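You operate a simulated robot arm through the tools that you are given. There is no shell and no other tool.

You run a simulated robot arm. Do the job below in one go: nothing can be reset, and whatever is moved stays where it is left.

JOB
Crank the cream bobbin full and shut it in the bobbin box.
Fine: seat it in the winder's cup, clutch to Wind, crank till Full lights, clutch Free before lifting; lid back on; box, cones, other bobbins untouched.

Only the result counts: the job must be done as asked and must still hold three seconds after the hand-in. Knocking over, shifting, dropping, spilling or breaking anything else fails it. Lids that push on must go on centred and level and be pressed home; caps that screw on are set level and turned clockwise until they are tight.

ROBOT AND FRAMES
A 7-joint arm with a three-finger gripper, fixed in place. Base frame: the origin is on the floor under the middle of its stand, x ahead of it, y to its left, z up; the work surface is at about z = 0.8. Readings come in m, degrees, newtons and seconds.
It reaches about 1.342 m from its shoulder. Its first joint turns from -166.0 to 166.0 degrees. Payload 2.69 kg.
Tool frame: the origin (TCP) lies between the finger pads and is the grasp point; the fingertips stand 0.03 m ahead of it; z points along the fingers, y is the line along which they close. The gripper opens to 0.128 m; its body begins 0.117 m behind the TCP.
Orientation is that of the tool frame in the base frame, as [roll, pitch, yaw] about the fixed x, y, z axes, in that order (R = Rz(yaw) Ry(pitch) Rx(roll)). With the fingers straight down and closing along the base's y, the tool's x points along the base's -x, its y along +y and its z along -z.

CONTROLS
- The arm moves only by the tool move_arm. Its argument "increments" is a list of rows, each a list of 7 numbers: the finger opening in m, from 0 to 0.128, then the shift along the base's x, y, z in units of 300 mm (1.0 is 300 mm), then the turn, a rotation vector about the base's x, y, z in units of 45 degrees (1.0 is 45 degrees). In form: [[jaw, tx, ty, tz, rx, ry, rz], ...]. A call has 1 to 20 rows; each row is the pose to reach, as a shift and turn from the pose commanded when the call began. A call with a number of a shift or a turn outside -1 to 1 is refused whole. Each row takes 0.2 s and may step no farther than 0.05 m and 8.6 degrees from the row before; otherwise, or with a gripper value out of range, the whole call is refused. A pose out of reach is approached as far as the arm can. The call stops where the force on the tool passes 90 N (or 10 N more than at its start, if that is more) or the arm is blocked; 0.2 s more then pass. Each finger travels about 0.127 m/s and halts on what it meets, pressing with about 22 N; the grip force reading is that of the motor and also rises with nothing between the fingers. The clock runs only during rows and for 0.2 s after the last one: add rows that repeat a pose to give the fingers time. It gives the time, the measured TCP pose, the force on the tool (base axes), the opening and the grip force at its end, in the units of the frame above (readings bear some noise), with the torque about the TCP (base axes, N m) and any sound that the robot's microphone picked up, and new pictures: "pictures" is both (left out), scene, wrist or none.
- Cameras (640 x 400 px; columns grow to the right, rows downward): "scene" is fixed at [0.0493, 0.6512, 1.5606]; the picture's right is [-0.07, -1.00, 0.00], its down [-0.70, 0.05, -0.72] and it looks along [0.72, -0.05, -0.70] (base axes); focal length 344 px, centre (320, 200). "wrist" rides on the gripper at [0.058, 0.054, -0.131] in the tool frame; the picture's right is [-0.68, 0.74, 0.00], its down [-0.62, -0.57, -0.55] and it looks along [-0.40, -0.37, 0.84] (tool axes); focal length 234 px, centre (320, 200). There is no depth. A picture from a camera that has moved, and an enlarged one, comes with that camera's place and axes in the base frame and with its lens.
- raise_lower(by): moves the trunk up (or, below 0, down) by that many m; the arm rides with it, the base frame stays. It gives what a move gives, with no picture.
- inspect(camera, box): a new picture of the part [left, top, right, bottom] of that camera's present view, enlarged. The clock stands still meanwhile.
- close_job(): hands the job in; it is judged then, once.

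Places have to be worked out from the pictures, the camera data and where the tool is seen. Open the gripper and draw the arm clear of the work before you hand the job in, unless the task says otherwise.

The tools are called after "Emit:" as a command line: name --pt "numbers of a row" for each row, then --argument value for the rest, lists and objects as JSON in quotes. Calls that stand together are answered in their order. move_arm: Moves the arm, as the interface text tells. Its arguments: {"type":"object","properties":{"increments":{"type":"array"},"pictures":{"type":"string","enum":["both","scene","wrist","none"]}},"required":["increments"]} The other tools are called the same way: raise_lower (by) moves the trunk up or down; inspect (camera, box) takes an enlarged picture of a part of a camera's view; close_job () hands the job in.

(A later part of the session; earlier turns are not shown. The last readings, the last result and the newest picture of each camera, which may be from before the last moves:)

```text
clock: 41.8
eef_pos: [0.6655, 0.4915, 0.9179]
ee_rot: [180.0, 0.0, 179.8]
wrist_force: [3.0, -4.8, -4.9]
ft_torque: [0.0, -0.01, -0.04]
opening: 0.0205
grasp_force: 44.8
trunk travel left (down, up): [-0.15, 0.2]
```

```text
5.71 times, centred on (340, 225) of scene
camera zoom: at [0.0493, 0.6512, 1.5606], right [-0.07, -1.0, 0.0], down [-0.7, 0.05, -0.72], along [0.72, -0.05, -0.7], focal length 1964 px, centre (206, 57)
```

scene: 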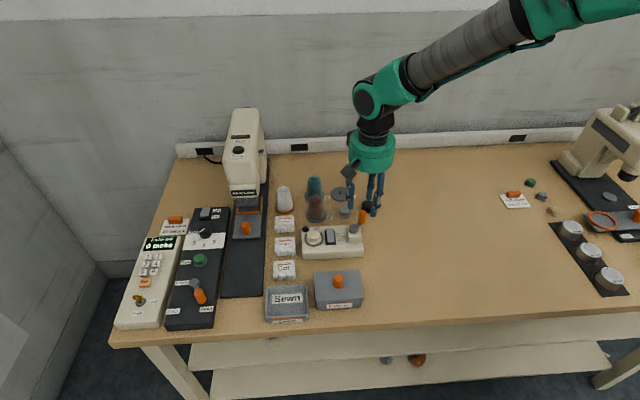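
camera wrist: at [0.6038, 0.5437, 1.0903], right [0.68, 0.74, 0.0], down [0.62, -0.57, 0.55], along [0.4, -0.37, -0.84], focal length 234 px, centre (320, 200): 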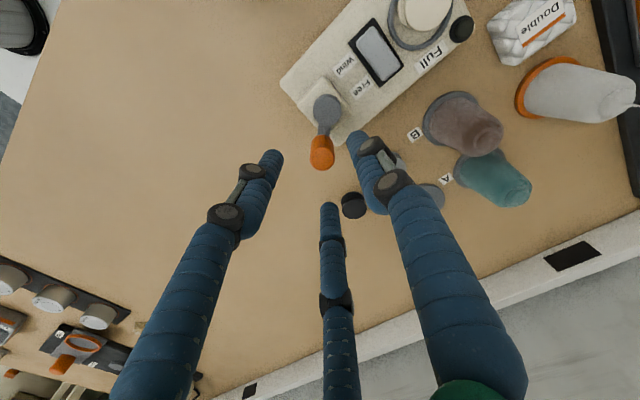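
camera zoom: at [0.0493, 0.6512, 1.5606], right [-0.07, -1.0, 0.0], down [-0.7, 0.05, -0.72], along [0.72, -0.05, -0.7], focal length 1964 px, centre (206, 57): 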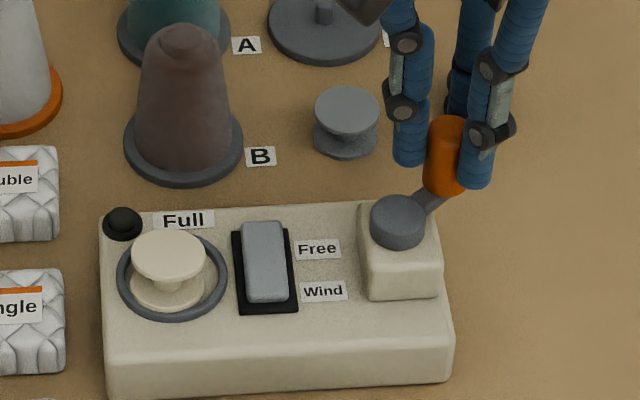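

Radial force is only ~5 N; from the two felt points the hub is ≈ (0.646, 0.518) with R ≈ 33 mm. With a tight cage (0.0225, too narrow to slip out) I crank clockwise another ~90° and check.

Emit:
move_arm --pt "0.0225 0.002 -0.002 0 0 0 0" --pt "0.0225 -0.0268 -0.0203 0 0 0 0" --pt "0.0225 -0.0603 -0.0281 0 0 0 0" --pt "0.0225 -0.0946 -0.0251 0 0 0 0" --pt "0.0225 -0.1263 -0.0116 0 0 0 0" --pt "0.0225 -0.1523 0.011 0 0 0 0" --pictures "none"

Emit:
inspect --camera "scene" --box '[290, 190, 390, 260]'

Emit:
inspect --camera "wrist" --box '[250, 90, 390, 200]'

```text
clock: 43.2
eef_pos: [0.6181, 0.4956, 0.9189]
ee_rot: [-180.0, 0.0, 180.0]
wrist_force: [1.2, 1.1, 0.1]
ft_torque: [0.06, -0.02, -0.06]
opening: 0.023
grasp_force: 0.6
trunk travel left (down, up): [-0.15, 0.2]
```

```text
5.71 times, centred on (340, 225) of scene
camera zoom: at [0.0493, 0.6512, 1.5606], right [-0.07, -1.0, 0.0], down [-0.7, 0.05, -0.72], along [0.72, -0.05, -0.7], focal length 1964 px, centre (206, 57)
```

zoom: 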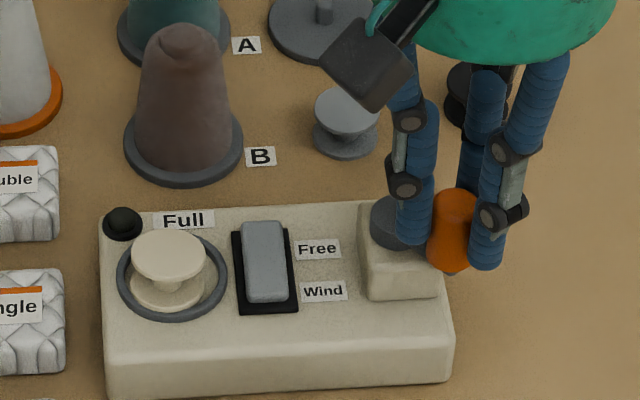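

```text
3.64 times, centred on (320, 145) of wrist
camera zoom: at [0.5588, 0.5484, 1.0501], right [0.68, 0.74, 0.0], down [0.62, -0.57, 0.55], along [0.4, -0.37, -0.84], focal length 852 px, centre (320, 400)
```

zoom: 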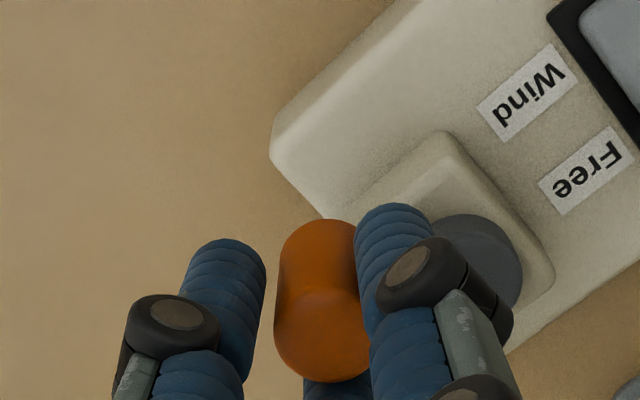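

The handle is well captured with tiny forces. I crank on another half turn clockwise.

Emit:
move_arm --pt "0.0225 -0.0177 0.0295 0 0 0 0" --pt "0.0225 -0.0255 0.063 0 0 0 0" --pt "0.0225 -0.0225 0.0973 0 0 0 0" --pt "0.0225 -0.009 0.129 0 0 0 0" --pt "0.0225 0.0136 0.155 0 0 0 0" --pt "0.0225 0.0431 0.1727 0 0 0 0" --pt "0.0225 0.0766 0.1804 0 0 0 0" --pt "0.0225 0.1109 0.1774 0 0 0 0" --pt "0.0225 0.1425 0.164 0 0 0 0" --pt "0.0225 0.1685 0.1414 0 0 0 0" --pictures "none"

Emit:
inspect --camera "scene" --box '[290, 190, 390, 260]'

Emit:
inspect --camera "wrist" --box '[250, 40, 450, 200]'

```text
clock: 45.4
eef_pos: [0.6689, 0.5385, 0.9201]
ee_rot: [180.0, 0.0, 179.9]
wrist_force: [-1.2, -1.5, 1.3]
ft_torque: [-0.01, 0.06, -0.03]
opening: 0.0237
grasp_force: 1.1
trunk travel left (down, up): [-0.15, 0.2]
```

```text
5.71 times, centred on (340, 225) of scene
camera zoom: at [0.0493, 0.6512, 1.5606], right [-0.07, -1.0, 0.0], down [-0.7, 0.05, -0.72], along [0.72, -0.05, -0.7], focal length 1964 px, centre (206, 57)
```

zoom: 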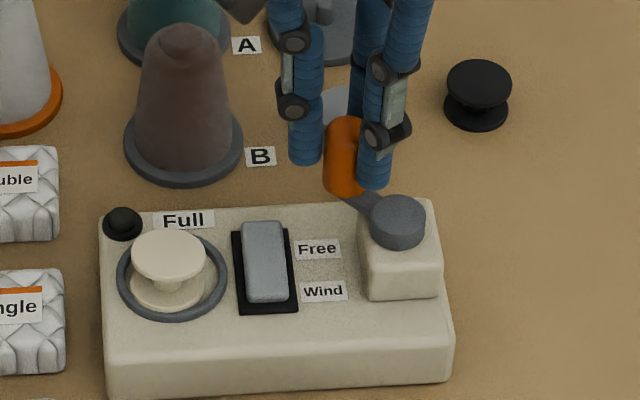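

```text
2.50 times, centred on (350, 120) of wrist
camera zoom: at [0.6096, 0.5915, 1.0501], right [0.68, 0.74, 0.0], down [0.62, -0.57, 0.55], along [0.4, -0.37, -0.84], focal length 585 px, centre (245, 400)
```

zoom: 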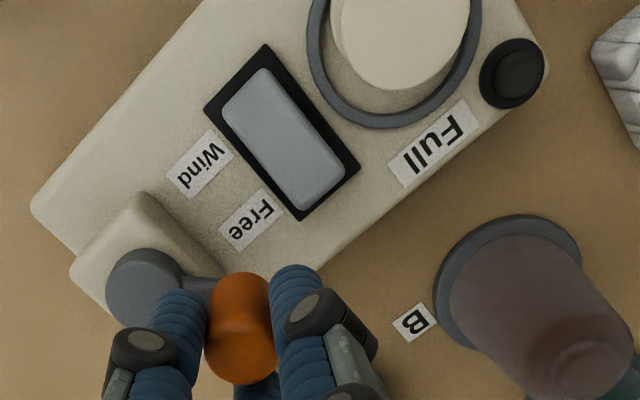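

Smooth: the handle follows and forces stay ~1 N. Now one full clockwise turn, then I check the lamp and bobbin.

Emit:
move_arm --pt "0.0225 0.0177 -0.0295 0 0 0 0" --pt "0.0225 0.0255 -0.063 0 0 0 0" --pt "0.0225 0.0225 -0.0973 0 0 0 0" --pt "0.0225 0.009 -0.129 0 0 0 0" --pt "0.0225 -0.0136 -0.155 0 0 0 0" --pt "0.0225 -0.0431 -0.1727 0 0 0 0" --pt "0.0225 -0.0766 -0.1804 0 0 0 0" --pt "0.0225 -0.1109 -0.1774 0 0 0 0" --pt "0.0225 -0.1425 -0.164 0 0 0 0" --pt "0.0225 -0.1685 -0.1414 0 0 0 0" --pt "0.0225 -0.1863 -0.1119 0 0 0 0" --pt "0.0225 -0.194 -0.0784 0 0 0 0" --pt "0.0225 -0.191 -0.0441 0 0 0 0" --pt "0.0225 -0.1775 -0.0124 0 0 0 0" --pt "0.0225 -0.155 0.0136 0 0 0 0" --pt "0.0225 -0.1255 0.0313 0 0 0 0" --pt "0.0225 -0.0919 0.039 0 0 0 0" --pt "0.0225 -0.0577 0.036 0 0 0 0" --pt "0.0225 -0.026 0.0226 0 0 0 0" --pt "0.0225 0 0 0 0 0 0" --pictures "none"

Emit:
inspect --camera "scene" --box '[290, 190, 390, 260]'

```text
clock: 49.6
eef_pos: [0.6695, 0.5392, 0.9177]
ee_rot: [-180.0, 0.1, 179.9]
wrist_force: [-2.1, -1.3, -0.4]
ft_torque: [-0.03, 0.03, -0.01]
opening: 0.0238
grasp_force: 1.0
trunk travel left (down, up): [-0.15, 0.2]
```

```text
5.71 times, centred on (340, 225) of scene
camera zoom: at [0.0493, 0.6512, 1.5606], right [-0.07, -1.0, 0.0], down [-0.7, 0.05, -0.72], along [0.72, -0.05, -0.7], focal length 1964 px, centre (206, 57)
```

zoom: 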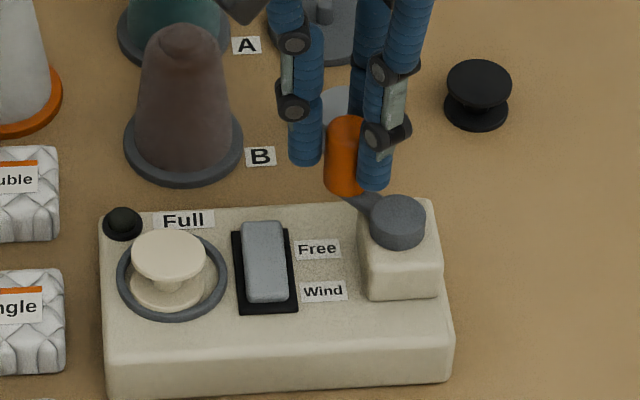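

One full turn with the lamp still dark; I look closely at the bobbin and lamp for signs of winding.

Emit:
inspect --camera "scene" --box '[305, 220, 335, 245]'

Emit:
inspect --camera "wrist" --box '[330, 10, 440, 90]'

```text
16.00 times, centred on (320, 232) of scene
camera zoom: at [0.0493, 0.6512, 1.5606], right [-0.07, -1.0, 0.0], down [-0.7, 0.05, -0.72], along [0.72, -0.05, -0.7], focal length 5500 px, centre (320, -320)
```

zoom: 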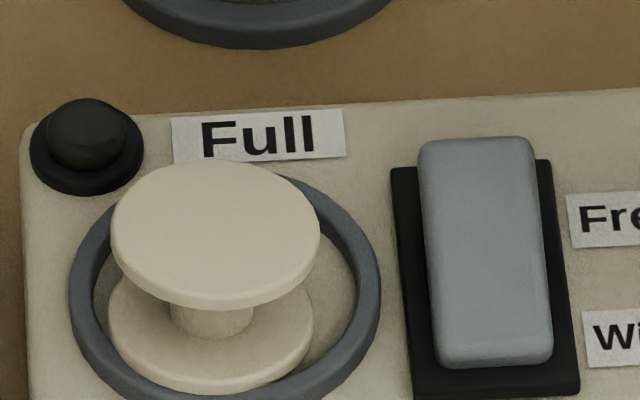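

```text
5.00 times, centred on (385, 50) of wrist
camera zoom: at [0.6101, 0.5914, 1.0491], right [0.68, 0.74, 0.0], down [0.62, -0.57, 0.55], along [0.4, -0.37, -0.84], focal length 1171 px, centre (-5, 950)
```

zoom: 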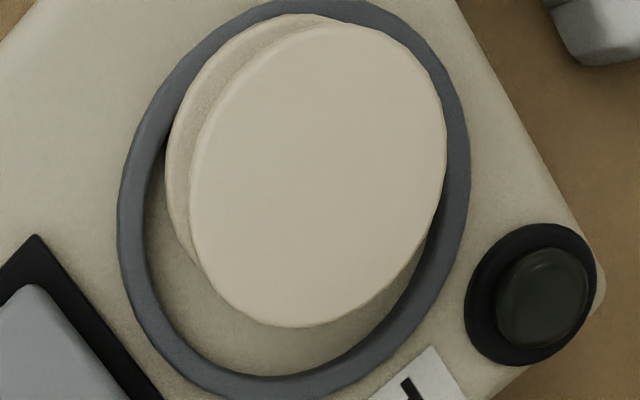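

The core is still thin, so it needs many turns. I crank two faster clockwise turns and check for any change.

Emit:
move_arm --pt "0.0225 0.0282 -0.0628 0 0 0 0" --pt "0.0225 0.0113 -0.1304 0 0 0 0" --pt "0.0225 -0.0421 -0.1752 0 0 0 0" --pt "0.0225 -0.1115 -0.1801 0 0 0 0" --pt "0.0225 -0.1706 -0.1432 0 0 0 0" --pt "0.0225 -0.1967 -0.0786 0 0 0 0" --pt "0.0225 -0.1798 -0.011 0 0 0 0" --pt "0.0225 -0.1265 0.0338 0 0 0 0" --pt "0.0225 -0.057 0.0386 0 0 0 0" --pt "0.0225 0.002 0.0017 0 0 0 0" --pt "0.0225 0.0282 -0.0628 0 0 0 0" --pt "0.0225 0.0113 -0.1304 0 0 0 0" --pt "0.0225 -0.0421 -0.1752 0 0 0 0" --pt "0.0225 -0.1115 -0.1801 0 0 0 0" --pt "0.0225 -0.1706 -0.1432 0 0 0 0" --pt "0.0225 -0.1967 -0.0786 0 0 0 0" --pt "0.0225 -0.1798 -0.011 0 0 0 0" --pt "0.0225 -0.1265 0.0338 0 0 0 0" --pt "0.0225 -0.057 0.0386 0 0 0 0" --pt "0.0225 0 0 0 0 0 0" --pictures "none"

Emit:
inspect --camera "scene" --box '[305, 220, 335, 245]'

Emit:
inspect --camera "scene" --box '[290, 190, 390, 260]'

```text
clock: 53.8
eef_pos: [0.6697, 0.5377, 0.9209]
ee_rot: [-180.0, -0.1, 179.9]
wrist_force: [-0.1, -0.4, 0.1]
ft_torque: [-0.01, 0.0, -0.04]
opening: 0.0229
grasp_force: 0.2
trunk travel left (down, up): [-0.15, 0.2]
```

```text
16.00 times, centred on (320, 232) of scene
camera zoom: at [0.0493, 0.6512, 1.5606], right [-0.07, -1.0, 0.0], down [-0.7, 0.05, -0.72], along [0.72, -0.05, -0.7], focal length 5500 px, centre (320, -320)
```

zoom: 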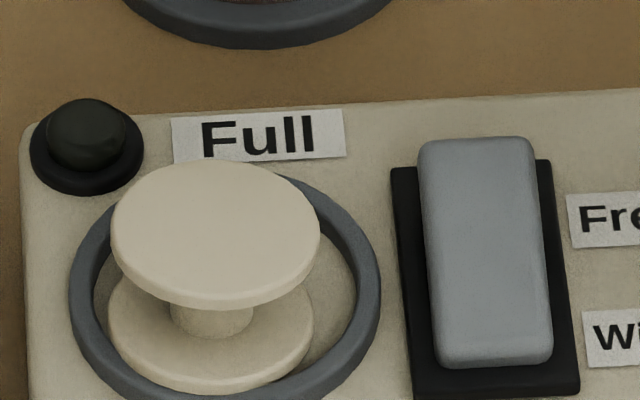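

```text
5.71 times, centred on (340, 225) of scene
camera zoom: at [0.0493, 0.6512, 1.5606], right [-0.07, -1.0, 0.0], down [-0.7, 0.05, -0.72], along [0.72, -0.05, -0.7], focal length 1964 px, centre (206, 57)
```

zoom: 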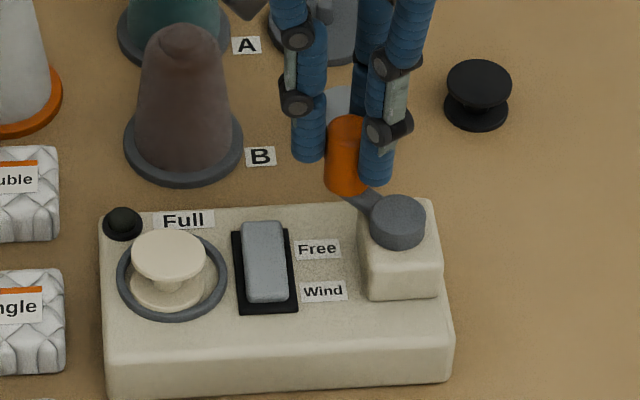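

About four turns so far; the handle still follows properly. I do two more clockwise turns.

Emit:
move_arm --pt "0.0225 0.0282 -0.0628 0 0 0 0" --pt "0.0225 0.0113 -0.1304 0 0 0 0" --pt "0.0225 -0.0421 -0.1752 0 0 0 0" --pt "0.0225 -0.1115 -0.1801 0 0 0 0" --pt "0.0225 -0.1706 -0.1432 0 0 0 0" --pt "0.0225 -0.1967 -0.0786 0 0 0 0" --pt "0.0225 -0.1798 -0.011 0 0 0 0" --pt "0.0225 -0.1265 0.0338 0 0 0 0" --pt "0.0225 -0.057 0.0386 0 0 0 0" --pt "0.0225 0.002 0.0017 0 0 0 0" --pt "0.0225 0.0282 -0.0628 0 0 0 0" --pt "0.0225 0.0113 -0.1304 0 0 0 0" --pt "0.0225 -0.0421 -0.1752 0 0 0 0" --pt "0.0225 -0.1115 -0.1801 0 0 0 0" --pt "0.0225 -0.1706 -0.1432 0 0 0 0" --pt "0.0225 -0.1967 -0.0786 0 0 0 0" --pt "0.0225 -0.1798 -0.011 0 0 0 0" --pt "0.0225 -0.1265 0.0338 0 0 0 0" --pt "0.0225 -0.057 0.0386 0 0 0 0" --pt "0.0225 0 0 0 0 0 0" --pictures "none"

Emit:
inspect --camera "scene" --box '[290, 190, 390, 260]'

```text
clock: 58.0
eef_pos: [0.6696, 0.5384, 0.9189]
ee_rot: [180.0, 0.0, -180.0]
wrist_force: [-1.5, -1.6, 0.8]
ft_torque: [-0.05, 0.06, 0.02]
opening: 0.024
grasp_force: 0.8
trunk travel left (down, up): [-0.15, 0.2]
```

```text
5.71 times, centred on (340, 225) of scene
camera zoom: at [0.0493, 0.6512, 1.5606], right [-0.07, -1.0, 0.0], down [-0.7, 0.05, -0.72], along [0.72, -0.05, -0.7], focal length 1964 px, centre (206, 57)
```

zoom: 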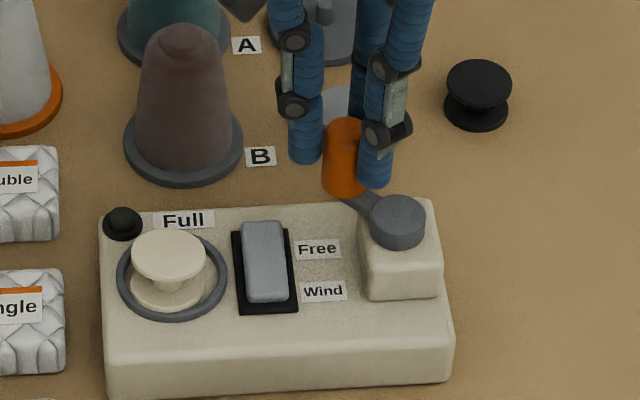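

Still dark after ~6 turns; two more clockwise.

Emit:
move_arm --pt "0.0225 0.0282 -0.0628 0 0 0 0" --pt "0.0225 0.0113 -0.1304 0 0 0 0" --pt "0.0225 -0.0421 -0.1752 0 0 0 0" --pt "0.0225 -0.1115 -0.1801 0 0 0 0" --pt "0.0225 -0.1706 -0.1432 0 0 0 0" --pt "0.0225 -0.1967 -0.0786 0 0 0 0" --pt "0.0225 -0.1798 -0.011 0 0 0 0" --pt "0.0225 -0.1265 0.0338 0 0 0 0" --pt "0.0225 -0.057 0.0386 0 0 0 0" --pt "0.0225 0.002 0.0017 0 0 0 0" --pt "0.0225 0.0282 -0.0628 0 0 0 0" --pt "0.0225 0.0113 -0.1304 0 0 0 0" --pt "0.0225 -0.0421 -0.1752 0 0 0 0" --pt "0.0225 -0.1115 -0.1801 0 0 0 0" --pt "0.0225 -0.1706 -0.1432 0 0 0 0" --pt "0.0225 -0.1967 -0.0786 0 0 0 0" --pt "0.0225 -0.1798 -0.011 0 0 0 0" --pt "0.0225 -0.1265 0.0338 0 0 0 0" --pt "0.0225 -0.057 0.0386 0 0 0 0" --pt "0.0225 0 0 0 0 0 0" --pictures "none"

Emit:
inspect --camera "scene" --box '[305, 220, 335, 245]'

```text
clock: 62.2
eef_pos: [0.671, 0.5392, 0.9182]
ee_rot: [-180.0, 0.0, 179.9]
wrist_force: [-0.9, -1.7, -1.0]
ft_torque: [0.01, 0.02, 0.01]
opening: 0.025
grasp_force: 1.4
trunk travel left (down, up): [-0.15, 0.2]
```

```text
16.00 times, centred on (320, 232) of scene
camera zoom: at [0.0493, 0.6512, 1.5606], right [-0.07, -1.0, 0.0], down [-0.7, 0.05, -0.72], along [0.72, -0.05, -0.7], focal length 5500 px, centre (320, -320)
```

zoom: 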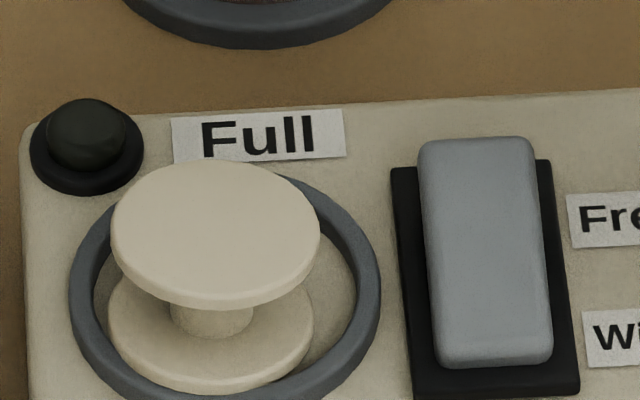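

Nothing after ~8 clockwise turns, while clutch and seating look right; perhaps the winder counts the other direction. I try two counter-clockwise turns.

Emit:
move_arm --pt "0.0225 -0.057 0.0386 0 0 0 0" --pt "0.0225 -0.1265 0.0338 0 0 0 0" --pt "0.0225 -0.1798 -0.011 0 0 0 0" --pt "0.0225 -0.1967 -0.0786 0 0 0 0" --pt "0.0225 -0.1706 -0.1432 0 0 0 0" --pt "0.0225 -0.1115 -0.1801 0 0 0 0" --pt "0.0225 -0.0421 -0.1752 0 0 0 0" --pt "0.0225 0.0113 -0.1304 0 0 0 0" --pt "0.0225 0.0282 -0.0628 0 0 0 0" --pt "0.0225 0.002 0.0017 0 0 0 0" --pt "0.0225 -0.057 0.0386 0 0 0 0" --pt "0.0225 -0.1265 0.0338 0 0 0 0" --pt "0.0225 -0.1798 -0.011 0 0 0 0" --pt "0.0225 -0.1967 -0.0786 0 0 0 0" --pt "0.0225 -0.1706 -0.1432 0 0 0 0" --pt "0.0225 -0.1115 -0.1801 0 0 0 0" --pt "0.0225 -0.0421 -0.1752 0 0 0 0" --pt "0.0225 0.0113 -0.1304 0 0 0 0" --pt "0.0225 0.0282 -0.0628 0 0 0 0" --pt "0.0225 0 0 0 0 0 0" --pictures "none"

Emit:
inspect --camera "scene" --box '[290, 190, 390, 260]'

Emit:
inspect --camera "scene" --box '[305, 220, 335, 245]'

```text
clock: 66.4
eef_pos: [0.671, 0.5395, 0.9183]
ee_rot: [-180.0, 0.0, -180.0]
wrist_force: [-0.3, -0.9, 0.2]
ft_torque: [-0.06, 0.05, 0.0]
opening: 0.0249
grasp_force: 1.6
trunk travel left (down, up): [-0.15, 0.2]
```

```text
5.71 times, centred on (340, 225) of scene
camera zoom: at [0.0493, 0.6512, 1.5606], right [-0.07, -1.0, 0.0], down [-0.7, 0.05, -0.72], along [0.72, -0.05, -0.7], focal length 1964 px, centre (206, 57)
```

zoom: 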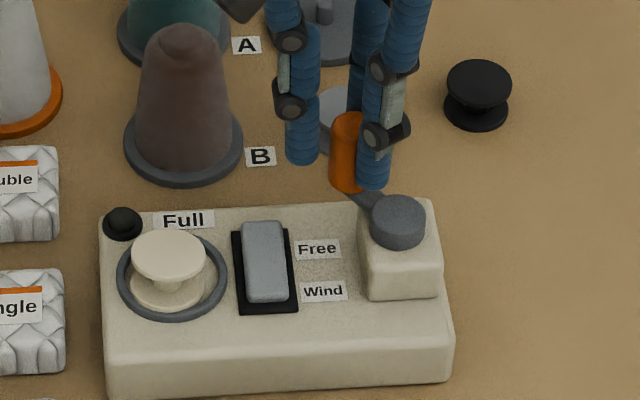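

```text
16.00 times, centred on (320, 232) of scene
camera zoom: at [0.0493, 0.6512, 1.5606], right [-0.07, -1.0, 0.0], down [-0.7, 0.05, -0.72], along [0.72, -0.05, -0.7], focal length 5500 px, centre (320, -320)
```

zoom: 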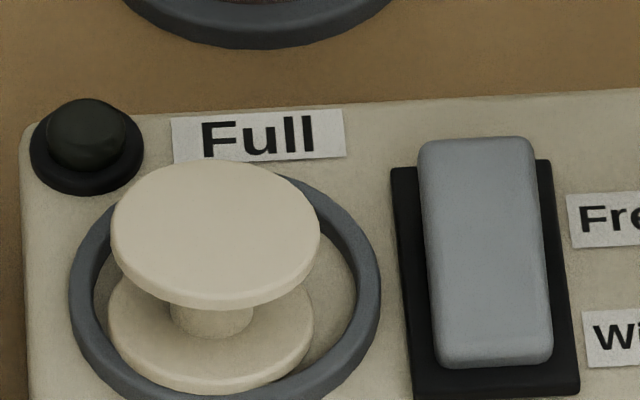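

No change yet. I continue clockwise, this time stopping mid-turn to verify the handle truly follows at this speed.

Emit:
move_arm --pt "0.0225 0.0282 -0.0628 0 0 0 0" --pt "0.0225 0.0113 -0.1304 0 0 0 0" --pt "0.0225 -0.0421 -0.1752 0 0 0 0" --pt "0.0225 -0.1115 -0.1801 0 0 0 0" --pt "0.0225 -0.1706 -0.1432 0 0 0 0" --pt "0.0225 -0.1967 -0.0786 0 0 0 0" --pt "0.0225 -0.1798 -0.011 0 0 0 0" --pt "0.0225 -0.1265 0.0338 0 0 0 0" --pt "0.0225 -0.057 0.0386 0 0 0 0" --pt "0.0225 0.002 0.0017 0 0 0 0" --pt "0.0225 0.0282 -0.0628 0 0 0 0" --pt "0.0225 0.0113 -0.1304 0 0 0 0" --pt "0.0225 -0.0421 -0.1752 0 0 0 0" --pt "0.0225 -0.1115 -0.1801 0 0 0 0" --pt "0.0225 -0.1685 -0.1414 0 0 0 0" --pictures "none"

Emit:
inspect --camera "scene" --box '[290, 190, 390, 260]'

Emit:
inspect --camera "wrist" --box '[250, 40, 450, 200]'

```text
clock: 69.6
eef_pos: [0.619, 0.4944, 0.9189]
ee_rot: [-180.0, 0.0, 180.0]
wrist_force: [0.1, 2.0, 1.4]
ft_torque: [0.06, -0.08, -0.01]
opening: 0.0234
grasp_force: 8.0
trunk travel left (down, up): [-0.15, 0.2]
```

```text
5.71 times, centred on (340, 225) of scene
camera zoom: at [0.0493, 0.6512, 1.5606], right [-0.07, -1.0, 0.0], down [-0.7, 0.05, -0.72], along [0.72, -0.05, -0.7], focal length 1964 px, centre (206, 57)
```

zoom: 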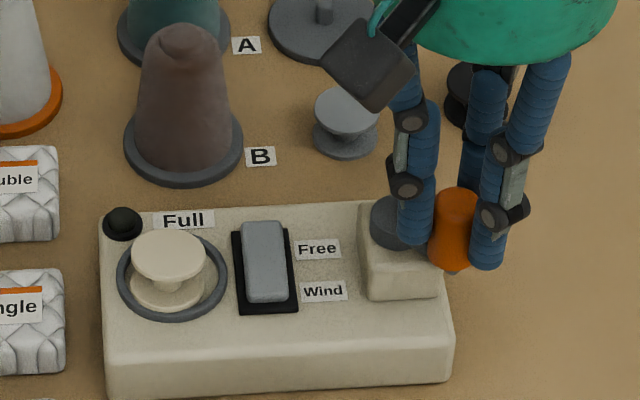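

```text
2.50 times, centred on (350, 120) of wrist
camera zoom: at [0.5594, 0.5477, 1.0493], right [0.68, 0.74, 0.0], down [0.62, -0.57, 0.55], along [0.4, -0.37, -0.84], focal length 585 px, centre (245, 400)
```

zoom: 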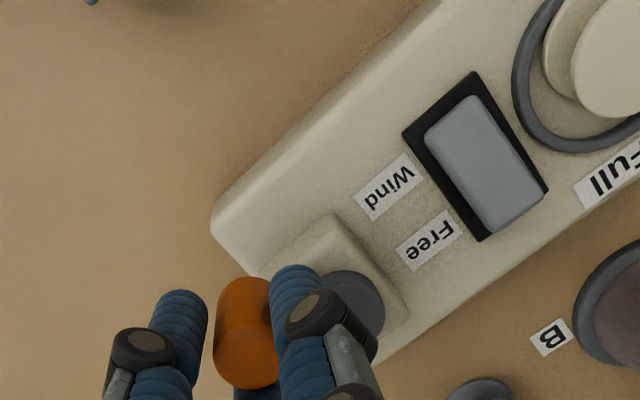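

The handle follows fine at speed, and the rocker is clearly on Wind. I keep cranking clockwise, two turns per call.

Emit:
move_arm --pt "0.0225 -0.0282 0.0628 0 0 0 0" --pt "0.0225 -0.0113 0.1304 0 0 0 0" --pt "0.0225 0.0421 0.1752 0 0 0 0" --pt "0.0225 0.1115 0.1801 0 0 0 0" --pt "0.0225 0.1706 0.1432 0 0 0 0" --pt "0.0225 0.1967 0.0786 0 0 0 0" --pt "0.0225 0.1798 0.011 0 0 0 0" --pt "0.0225 0.1265 -0.0338 0 0 0 0" --pt "0.0225 0.057 -0.0386 0 0 0 0" --pt "0.0225 -0.002 -0.0017 0 0 0 0" --pt "0.0225 -0.0282 0.0628 0 0 0 0" --pt "0.0225 -0.0113 0.1304 0 0 0 0" --pt "0.0225 0.0421 0.1752 0 0 0 0" --pt "0.0225 0.1115 0.1801 0 0 0 0" --pt "0.0225 0.1706 0.1432 0 0 0 0" --pt "0.0225 0.1967 0.0786 0 0 0 0" --pt "0.0225 0.1798 0.011 0 0 0 0" --pt "0.0225 0.1265 -0.0338 0 0 0 0" --pt "0.0225 0.057 -0.0386 0 0 0 0" --pt "0.0225 0 0 0 0 0 0" --pictures "none"

Emit:
inspect --camera "scene" --box '[305, 220, 335, 245]'

```text
clock: 73.8
eef_pos: [0.6185, 0.4957, 0.9184]
ee_rot: [-180.0, 0.1, 180.0]
wrist_force: [-0.6, 0.9, 0.1]
ft_torque: [0.03, 0.04, -0.03]
opening: 0.0237
grasp_force: 0.5
trunk travel left (down, up): [-0.15, 0.2]
```

```text
16.00 times, centred on (320, 232) of scene
camera zoom: at [0.0493, 0.6512, 1.5606], right [-0.07, -1.0, 0.0], down [-0.7, 0.05, -0.72], along [0.72, -0.05, -0.7], focal length 5500 px, centre (320, -320)
```

zoom: 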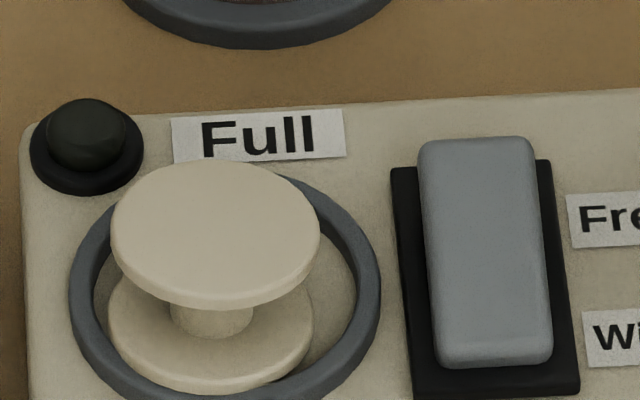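

Still dark with ~9 net clockwise turns. I now give the counter-clockwise direction a fair trial, starting with two turns.

Emit:
move_arm --pt "0.0225 0.057 -0.0386 0 0 0 0" --pt "0.0225 0.1265 -0.0338 0 0 0 0" --pt "0.0225 0.1798 0.011 0 0 0 0" --pt "0.0225 0.1967 0.0786 0 0 0 0" --pt "0.0225 0.1706 0.1432 0 0 0 0" --pt "0.0225 0.1115 0.1801 0 0 0 0" --pt "0.0225 0.0421 0.1752 0 0 0 0" --pt "0.0225 -0.0113 0.1304 0 0 0 0" --pt "0.0225 -0.0282 0.0628 0 0 0 0" --pt "0.0225 -0.002 -0.0017 0 0 0 0" --pt "0.0225 0.057 -0.0386 0 0 0 0" --pt "0.0225 0.1265 -0.0338 0 0 0 0" --pt "0.0225 0.1798 0.011 0 0 0 0" --pt "0.0225 0.1967 0.0786 0 0 0 0" --pt "0.0225 0.1706 0.1432 0 0 0 0" --pt "0.0225 0.1115 0.1801 0 0 0 0" --pt "0.0225 0.0421 0.1752 0 0 0 0" --pt "0.0225 -0.0113 0.1304 0 0 0 0" --pt "0.0225 -0.0282 0.0628 0 0 0 0" --pt "0.0225 0 0 0 0 0 0" --pictures "none"

Emit:
move_arm --pt "0.0225 0.057 -0.0386 0 0 0 0" --pt "0.0225 0.1265 -0.0338 0 0 0 0" --pt "0.0225 0.1798 0.011 0 0 0 0" --pt "0.0225 0.1967 0.0786 0 0 0 0" --pt "0.0225 0.1706 0.1432 0 0 0 0" --pt "0.0225 0.1115 0.1801 0 0 0 0" --pt "0.0225 0.0421 0.1752 0 0 0 0" --pt "0.0225 -0.0113 0.1304 0 0 0 0" --pt "0.0225 -0.0282 0.0628 0 0 0 0" --pt "0.0225 -0.002 -0.0017 0 0 0 0" --pt "0.0225 0.057 -0.0386 0 0 0 0" --pt "0.0225 0.1265 -0.0338 0 0 0 0" --pt "0.0225 0.1798 0.011 0 0 0 0" --pt "0.0225 0.1967 0.0786 0 0 0 0" --pt "0.0225 0.1706 0.1432 0 0 0 0" --pt "0.0225 0.1115 0.1801 0 0 0 0" --pt "0.0225 0.0421 0.1752 0 0 0 0" --pt "0.0225 -0.0113 0.1304 0 0 0 0" --pt "0.0225 -0.0282 0.0628 0 0 0 0" --pt "0.0225 0 0 0 0 0 0" --pictures "none"

Emit:
inspect --camera "scene" --box '[305, 220, 335, 245]'

```text
clock: 78.0
eef_pos: [0.6178, 0.4963, 0.9179]
ee_rot: [180.0, 0.0, 179.9]
wrist_force: [1.7, 1.4, -1.2]
ft_torque: [0.03, -0.08, -0.01]
opening: 0.0234
grasp_force: 8.0
trunk travel left (down, up): [-0.15, 0.2]
```

```text
clock: 82.2
eef_pos: [0.619, 0.4946, 0.9185]
ee_rot: [-179.9, 0.0, 179.9]
wrist_force: [3.0, 2.4, -1.3]
ft_torque: [0.05, 0.04, 0.0]
opening: 0.024
grasp_force: 8.7
trunk travel left (down, up): [-0.15, 0.2]
```

```text
16.00 times, centred on (320, 232) of scene
camera zoom: at [0.0493, 0.6512, 1.5606], right [-0.07, -1.0, 0.0], down [-0.7, 0.05, -0.72], along [0.72, -0.05, -0.7], focal length 5500 px, centre (320, -320)
```

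zoom: 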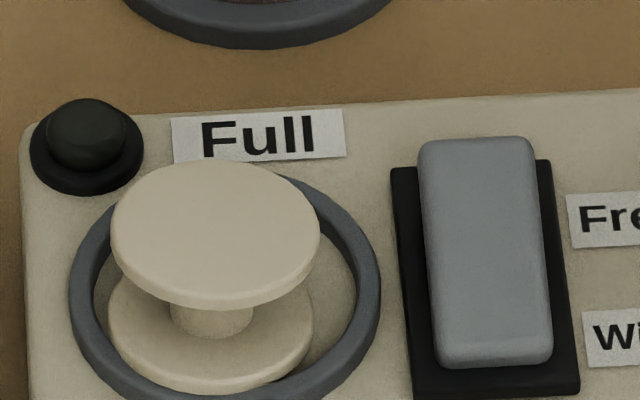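

Neither direction does anything, so I suspect the seating: the bobbin looks shifted toward one side and very slightly leaning. I leave the crank (opening and lifting straight up) and look at the cup from above.

Emit:
move_arm --pt "0.032 0 0 0 0 0 0" --pt "0.032 0 0 0.05 0 0 0" --pt "0.032 0 0 0.15 0 0 0" --pt "0.05 0 0 0.25 0 0 0" --pt "0.07 0.02 0.13 0.25 0 0 0" --pt "0.09 0.04 0.27 0.25 0 0 0" --pt "0.11 0.061 0.428 0.25 0 0 0" --pt "0.128 0.061 0.428 0.25 0 0 0" --pt "0.128 0.061 0.428 0.25 0 0 0" --pictures "wrist"

Emit:
inspect --camera "wrist" --box '[285, 95, 365, 165]'

Emit:
inspect --camera "scene" --box '[303, 222, 333, 250]'

```text
clock: 84.2
eef_pos: [0.6397, 0.6252, 0.9944]
ee_rot: [-180.0, -0.1, 179.9]
wrist_force: [-0.5, -0.1, -0.4]
ft_torque: [0.01, 0.0, -0.01]
opening: 0.1281
grasp_force: 0.1
trunk travel left (down, up): [-0.15, 0.2]
camera wrist: at [0.5792, 0.677, 1.1258], right [0.68, 0.74, 0.0], down [0.62, -0.57, 0.55], along [0.4, -0.37, -0.84], focal length 234 px, centre (320, 200)
```

wrist: 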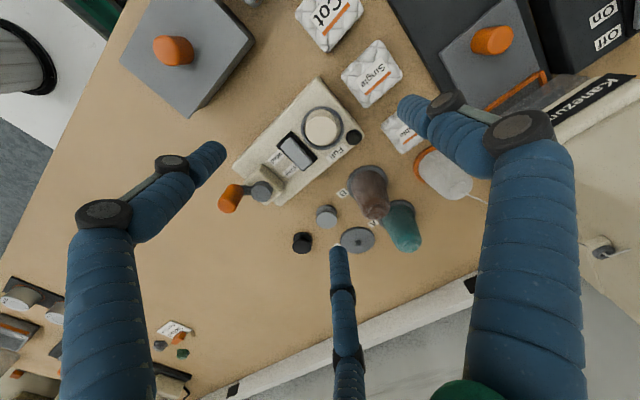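

```text
5.71 times, centred on (325, 130) of wrist
camera zoom: at [0.5792, 0.677, 1.1258], right [0.68, 0.74, 0.0], down [0.62, -0.57, 0.55], along [0.4, -0.37, -0.84], focal length 1338 px, centre (291, 600)
```

zoom: 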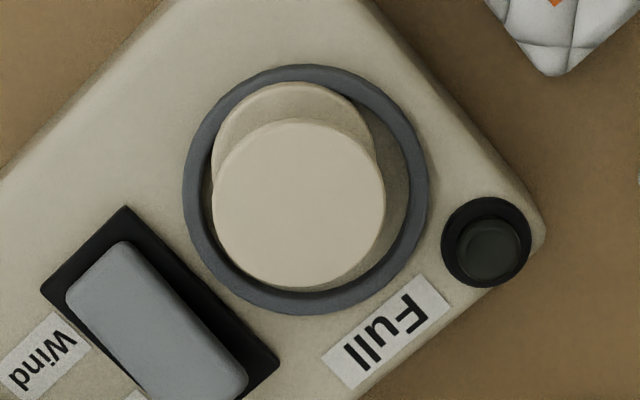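

```text
14.29 times, centred on (318, 236) of scene
camera zoom: at [0.0493, 0.6512, 1.5606], right [-0.07, -1.0, 0.0], down [-0.7, 0.05, -0.72], along [0.72, -0.05, -0.7], focal length 4911 px, centre (349, -314)
```

zoom: 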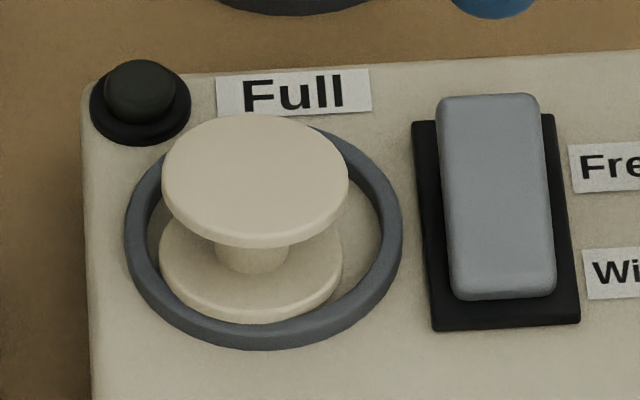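

The top view shows it: the bobbin sits ~4.5 mm toward me from the ring's centre, against the ring's near edge. I'll grip it again without lifting and slide it to the centre; first I come down around it and close.

Emit:
move_arm --pt "0.1 0.004 0.0027 -0.1 0 0 0" --pt "0.07 0.004 0.0027 -0.2 0 0 0" --pt "0.05 0.004 0.0027 -0.3 0 0 0" --pt "0.05 0.004 0.0027 -0.361 0 0 0" --pt "0.05 0.004 0.0027 -0.361 0 0 0" --pt "0.04 0.004 0.0027 -0.361 0 0 0" --pt "0.03 0.004 0.0027 -0.361 0 0 0" --pt "0.025 0.004 0.0027 -0.361 0 0 0" --pt "0.025 0.004 0.0027 -0.361 0 0 0" --pictures "none"

Emit:
inspect --camera "wrist" --box '[260, 90, 380, 190]'

```text
clock: 86.2
eef_pos: [0.6398, 0.6247, 0.8871]
ee_rot: [-180.0, -0.1, 179.8]
wrist_force: [1.4, -0.7, 1.5]
ft_torque: [-0.06, -0.01, 0.0]
opening: 0.0329
grasp_force: 21.9
trunk travel left (down, up): [-0.15, 0.2]
```

```text
4.00 times, centred on (320, 140) of wrist
camera zoom: at [0.5797, 0.6773, 1.0176], right [0.68, 0.74, 0.0], down [0.62, -0.57, 0.55], along [0.4, -0.37, -0.84], focal length 937 px, centre (320, 440)
```

zoom: 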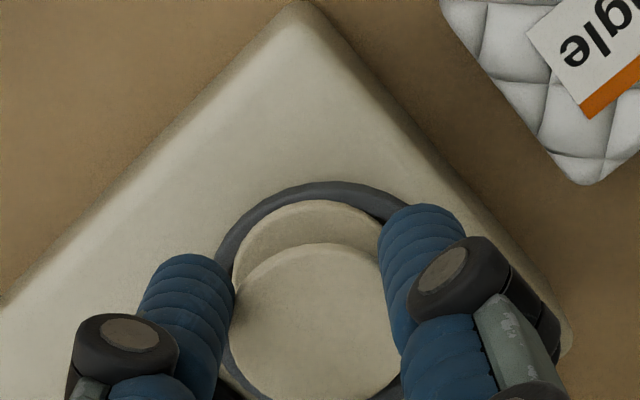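

Gripped again at the cup floor with low force. I slide it +4.5 mm in x and −1.6 mm in y, not lifting, then look.

Emit:
move_arm --pt "0.025 0.005 -0.002 0 0 0 0" --pt "0.025 0.01 -0.004 0 0 0 0" --pt "0.025 0.015 -0.0053 0 0 0 0" --pt "0.025 0.015 -0.0053 0 0 0 0" --pictures "none"

Emit:
inspect --camera "scene" --box '[303, 222, 333, 250]'

Emit:
inspect --camera "wrist" --box '[260, 90, 380, 190]'

```text
clock: 87.2
eef_pos: [0.6429, 0.623, 0.8852]
ee_rot: [180.0, 0.1, 179.9]
wrist_force: [-0.1, -0.3, -0.5]
ft_torque: [0.03, -0.01, 0.01]
opening: 0.0332
grasp_force: 21.7
trunk travel left (down, up): [-0.15, 0.2]
```

```text
14.29 times, centred on (318, 236) of scene
camera zoom: at [0.0493, 0.6512, 1.5606], right [-0.07, -1.0, 0.0], down [-0.7, 0.05, -0.72], along [0.72, -0.05, -0.7], focal length 4911 px, centre (349, -314)
```

zoom: 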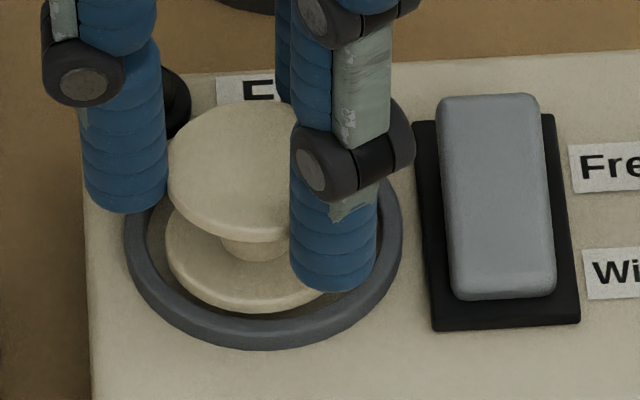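

```text
4.00 times, centred on (320, 140) of wrist
camera zoom: at [0.5833, 0.6762, 1.0168], right [0.68, 0.74, 0.0], down [0.62, -0.57, 0.55], along [0.4, -0.37, -0.84], focal length 937 px, centre (320, 440)
```

zoom: 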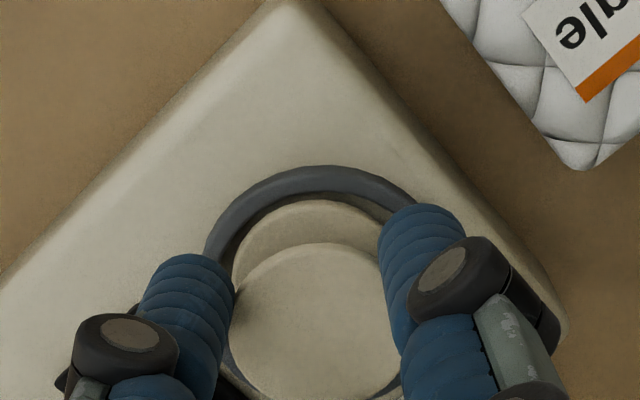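

Much better centred in x. I release gently and rise to measure the centring from above again.

Emit:
move_arm --pt "0.036 0 0 0 0 0 0" --pt "0.042 0 0 0 0 0 0" --pt "0.048 0 0 0 0 0 0" --pt "0.048 0 0 0.06 0 0 0" --pt "0.05 0 0 0.16 0 0 0" --pt "0.07 0 0 0.26 0 0 0" --pt "0.1 0 0 0.361 0 0 0" --pt "0.128 0 0 0.361 0 0 0" --pt "0.128 0 0 0.361 0 0 0" --pictures "none"

Emit:
inspect --camera "wrist" --box '[285, 95, 365, 165]'

Emit:
inspect --camera "scene" --box '[303, 222, 333, 250]'

```text
clock: 89.2
eef_pos: [0.6446, 0.6244, 0.9939]
ee_rot: [-180.0, 0.0, 179.9]
wrist_force: [-0.4, 0.4, 0.4]
ft_torque: [0.02, -0.01, 0.0]
opening: 0.1281
grasp_force: 0.1
trunk travel left (down, up): [-0.15, 0.2]
```

```text
5.71 times, centred on (325, 130) of wrist
camera zoom: at [0.5843, 0.6765, 1.1251], right [0.68, 0.74, 0.0], down [0.62, -0.57, 0.55], along [0.4, -0.37, -0.84], focal length 1338 px, centre (291, 600)
```

zoom: 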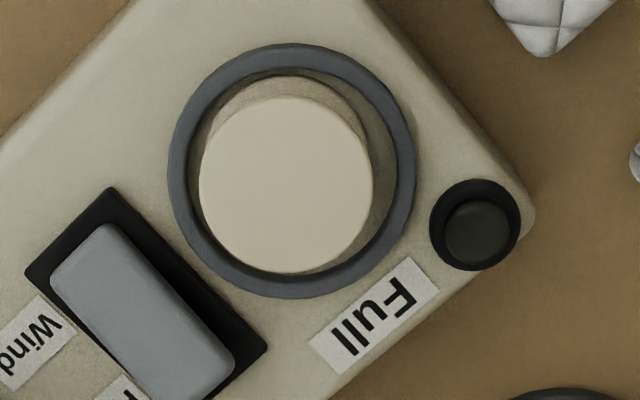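

```text
14.29 times, centred on (318, 236) of scene
camera zoom: at [0.0493, 0.6512, 1.5606], right [-0.07, -1.0, 0.0], down [-0.7, 0.05, -0.72], along [0.72, -0.05, -0.7], focal length 4911 px, centre (349, -314)
```

zoom: 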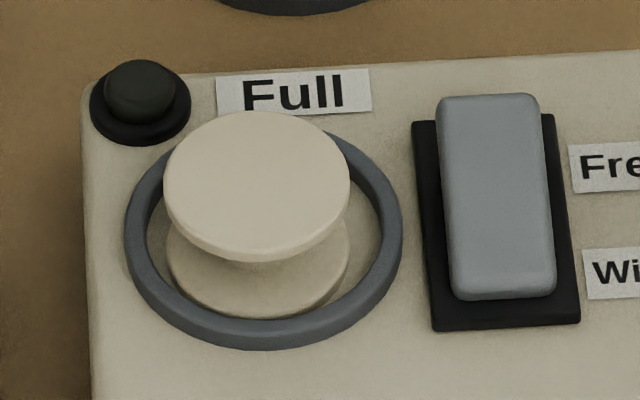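

The bobbin now appears to lean toward me. I enlarge further to see what its base rests on.

Emit:
inspect --camera "scene" --box '[310, 228, 326, 246]'

Emit:
inspect --camera "wrist" --box '[300, 95, 345, 145]'

```text
16.00 times, centred on (318, 237) of scene
camera zoom: at [0.0493, 0.6512, 1.5606], right [-0.07, -1.0, 0.0], down [-0.7, 0.05, -0.72], along [0.72, -0.05, -0.7], focal length 5500 px, centre (352, -392)
```

zoom: 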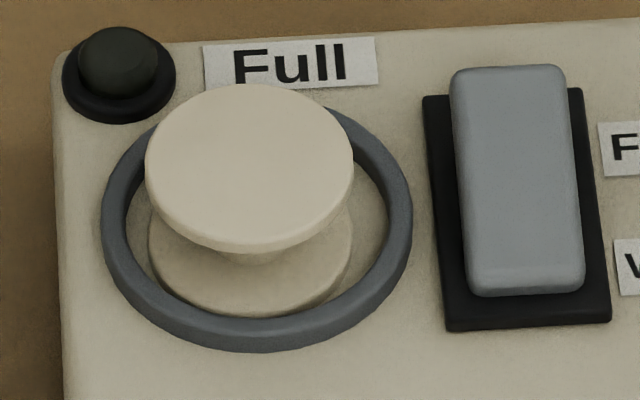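

```text
8.00 times, centred on (322, 120) of wrist
camera zoom: at [0.5843, 0.6765, 1.1251], right [0.68, 0.74, 0.0], down [0.62, -0.57, 0.55], along [0.4, -0.37, -0.84], focal length 1873 px, centre (300, 840)
```

zoom: 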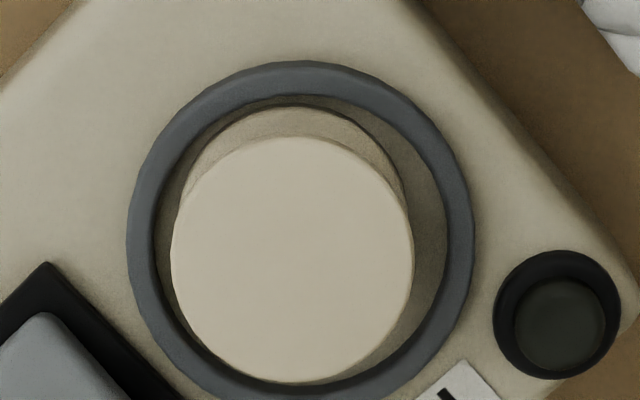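

Now the proportions show it is actually flat (earlier it was leaning, riding on the ring's near edge), ~2 mm from the centre. I go back above the crank handle, checking alignment before descending.

Emit:
move_arm --pt "0.11 -0.03 -0.14 0 0 0 0" --pt "0.09 -0.055 -0.28 0 0 0 0" --pt "0.07 -0.08 -0.4253 0 0 0 0" --pt "0.055 -0.08 -0.4253 -0.08 0 0 0" --pt "0.05 -0.08 -0.4253 -0.157 0 0 0" --pt "0.05 -0.08 -0.4253 -0.157 0 0 0" --pictures "none"

Emit:
inspect --camera "wrist" --box '[250, 90, 390, 200]'

```text
clock: 90.6
eef_pos: [0.6204, 0.4961, 0.945]
ee_rot: [-180.0, 0.0, -180.0]
wrist_force: [-0.1, -0.7, -0.1]
ft_torque: [-0.03, 0.03, -0.01]
opening: 0.05
grasp_force: 0.1
trunk travel left (down, up): [-0.15, 0.2]
```

```text
3.64 times, centred on (320, 145) of wrist
camera zoom: at [0.5613, 0.5493, 1.0762], right [0.68, 0.74, 0.0], down [0.62, -0.57, 0.55], along [0.4, -0.37, -0.84], focal length 852 px, centre (320, 400)
```

zoom: 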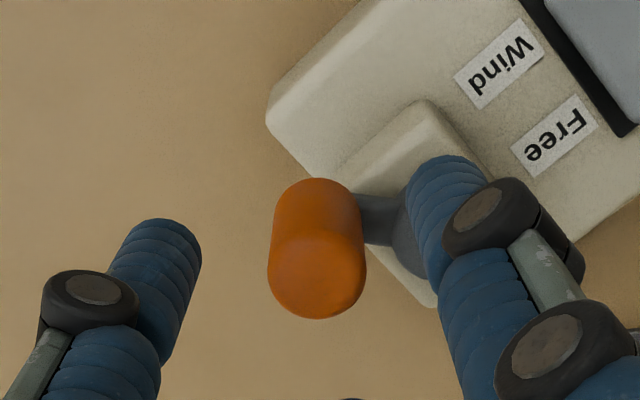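

The handle is right under the hand axis. I descend, close to the cage size and crank one clockwise turn.

Emit:
move_arm --pt "0.05 0 0 -0.05 0 0 0" --pt "0.05 0 0 -0.093 0 0 0" --pt "0.04 0 0 -0.093 0 0 0" --pt "0.03 0 0 -0.093 0 0 0" --pt "0.0225 0 0 -0.093 0 0 0" --pt "0.0225 0 0 -0.093 0 0 0" --pt "0.0225 -0.0282 0.0628 -0.093 0 0 0" --pt "0.0225 -0.0113 0.1304 -0.093 0 0 0" --pt "0.0225 0.0421 0.1752 -0.093 0 0 0" --pt "0.0225 0.1115 0.1801 -0.093 0 0 0" --pt "0.0225 0.1706 0.1432 -0.093 0 0 0" --pt "0.0225 0.1967 0.0786 -0.093 0 0 0" --pt "0.0225 0.1798 0.011 -0.093 0 0 0" --pt "0.0225 0.1265 -0.0338 -0.093 0 0 0" --pt "0.0225 0.057 -0.0386 -0.093 0 0 0" --pt "0.0225 0 0 -0.093 0 0 0" --pictures "none"

Emit:
inspect --camera "scene" --box '[290, 190, 390, 260]'

Emit:
inspect --camera "scene" --box '[310, 228, 326, 246]'

```text
clock: 94.0
eef_pos: [0.6198, 0.4967, 0.9187]
ee_rot: [180.0, 0.0, -180.0]
wrist_force: [0.8, 1.1, 0.7]
ft_torque: [0.04, -0.02, 0.02]
opening: 0.0229
grasp_force: 0.3
trunk travel left (down, up): [-0.15, 0.2]
```

```text
5.71 times, centred on (340, 225) of scene
camera zoom: at [0.0493, 0.6512, 1.5606], right [-0.07, -1.0, 0.0], down [-0.7, 0.05, -0.72], along [0.72, -0.05, -0.7], focal length 1964 px, centre (206, 57)
```

zoom: 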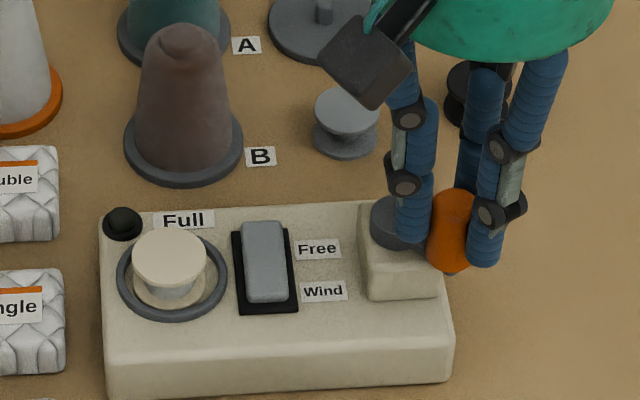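

```text
16.00 times, centred on (318, 237) of scene
camera zoom: at [0.0493, 0.6512, 1.5606], right [-0.07, -1.0, 0.0], down [-0.7, 0.05, -0.72], along [0.72, -0.05, -0.7], focal length 5500 px, centre (352, -392)
```

zoom: 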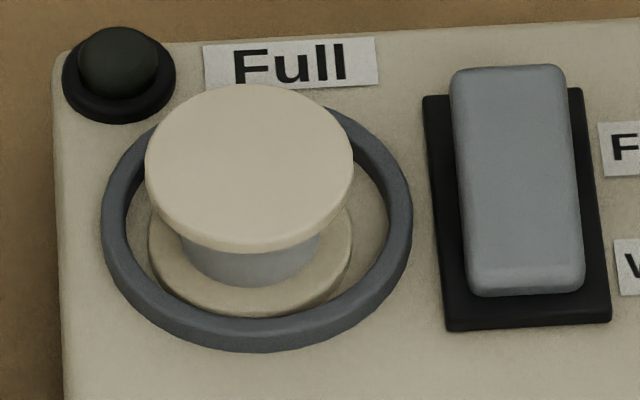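

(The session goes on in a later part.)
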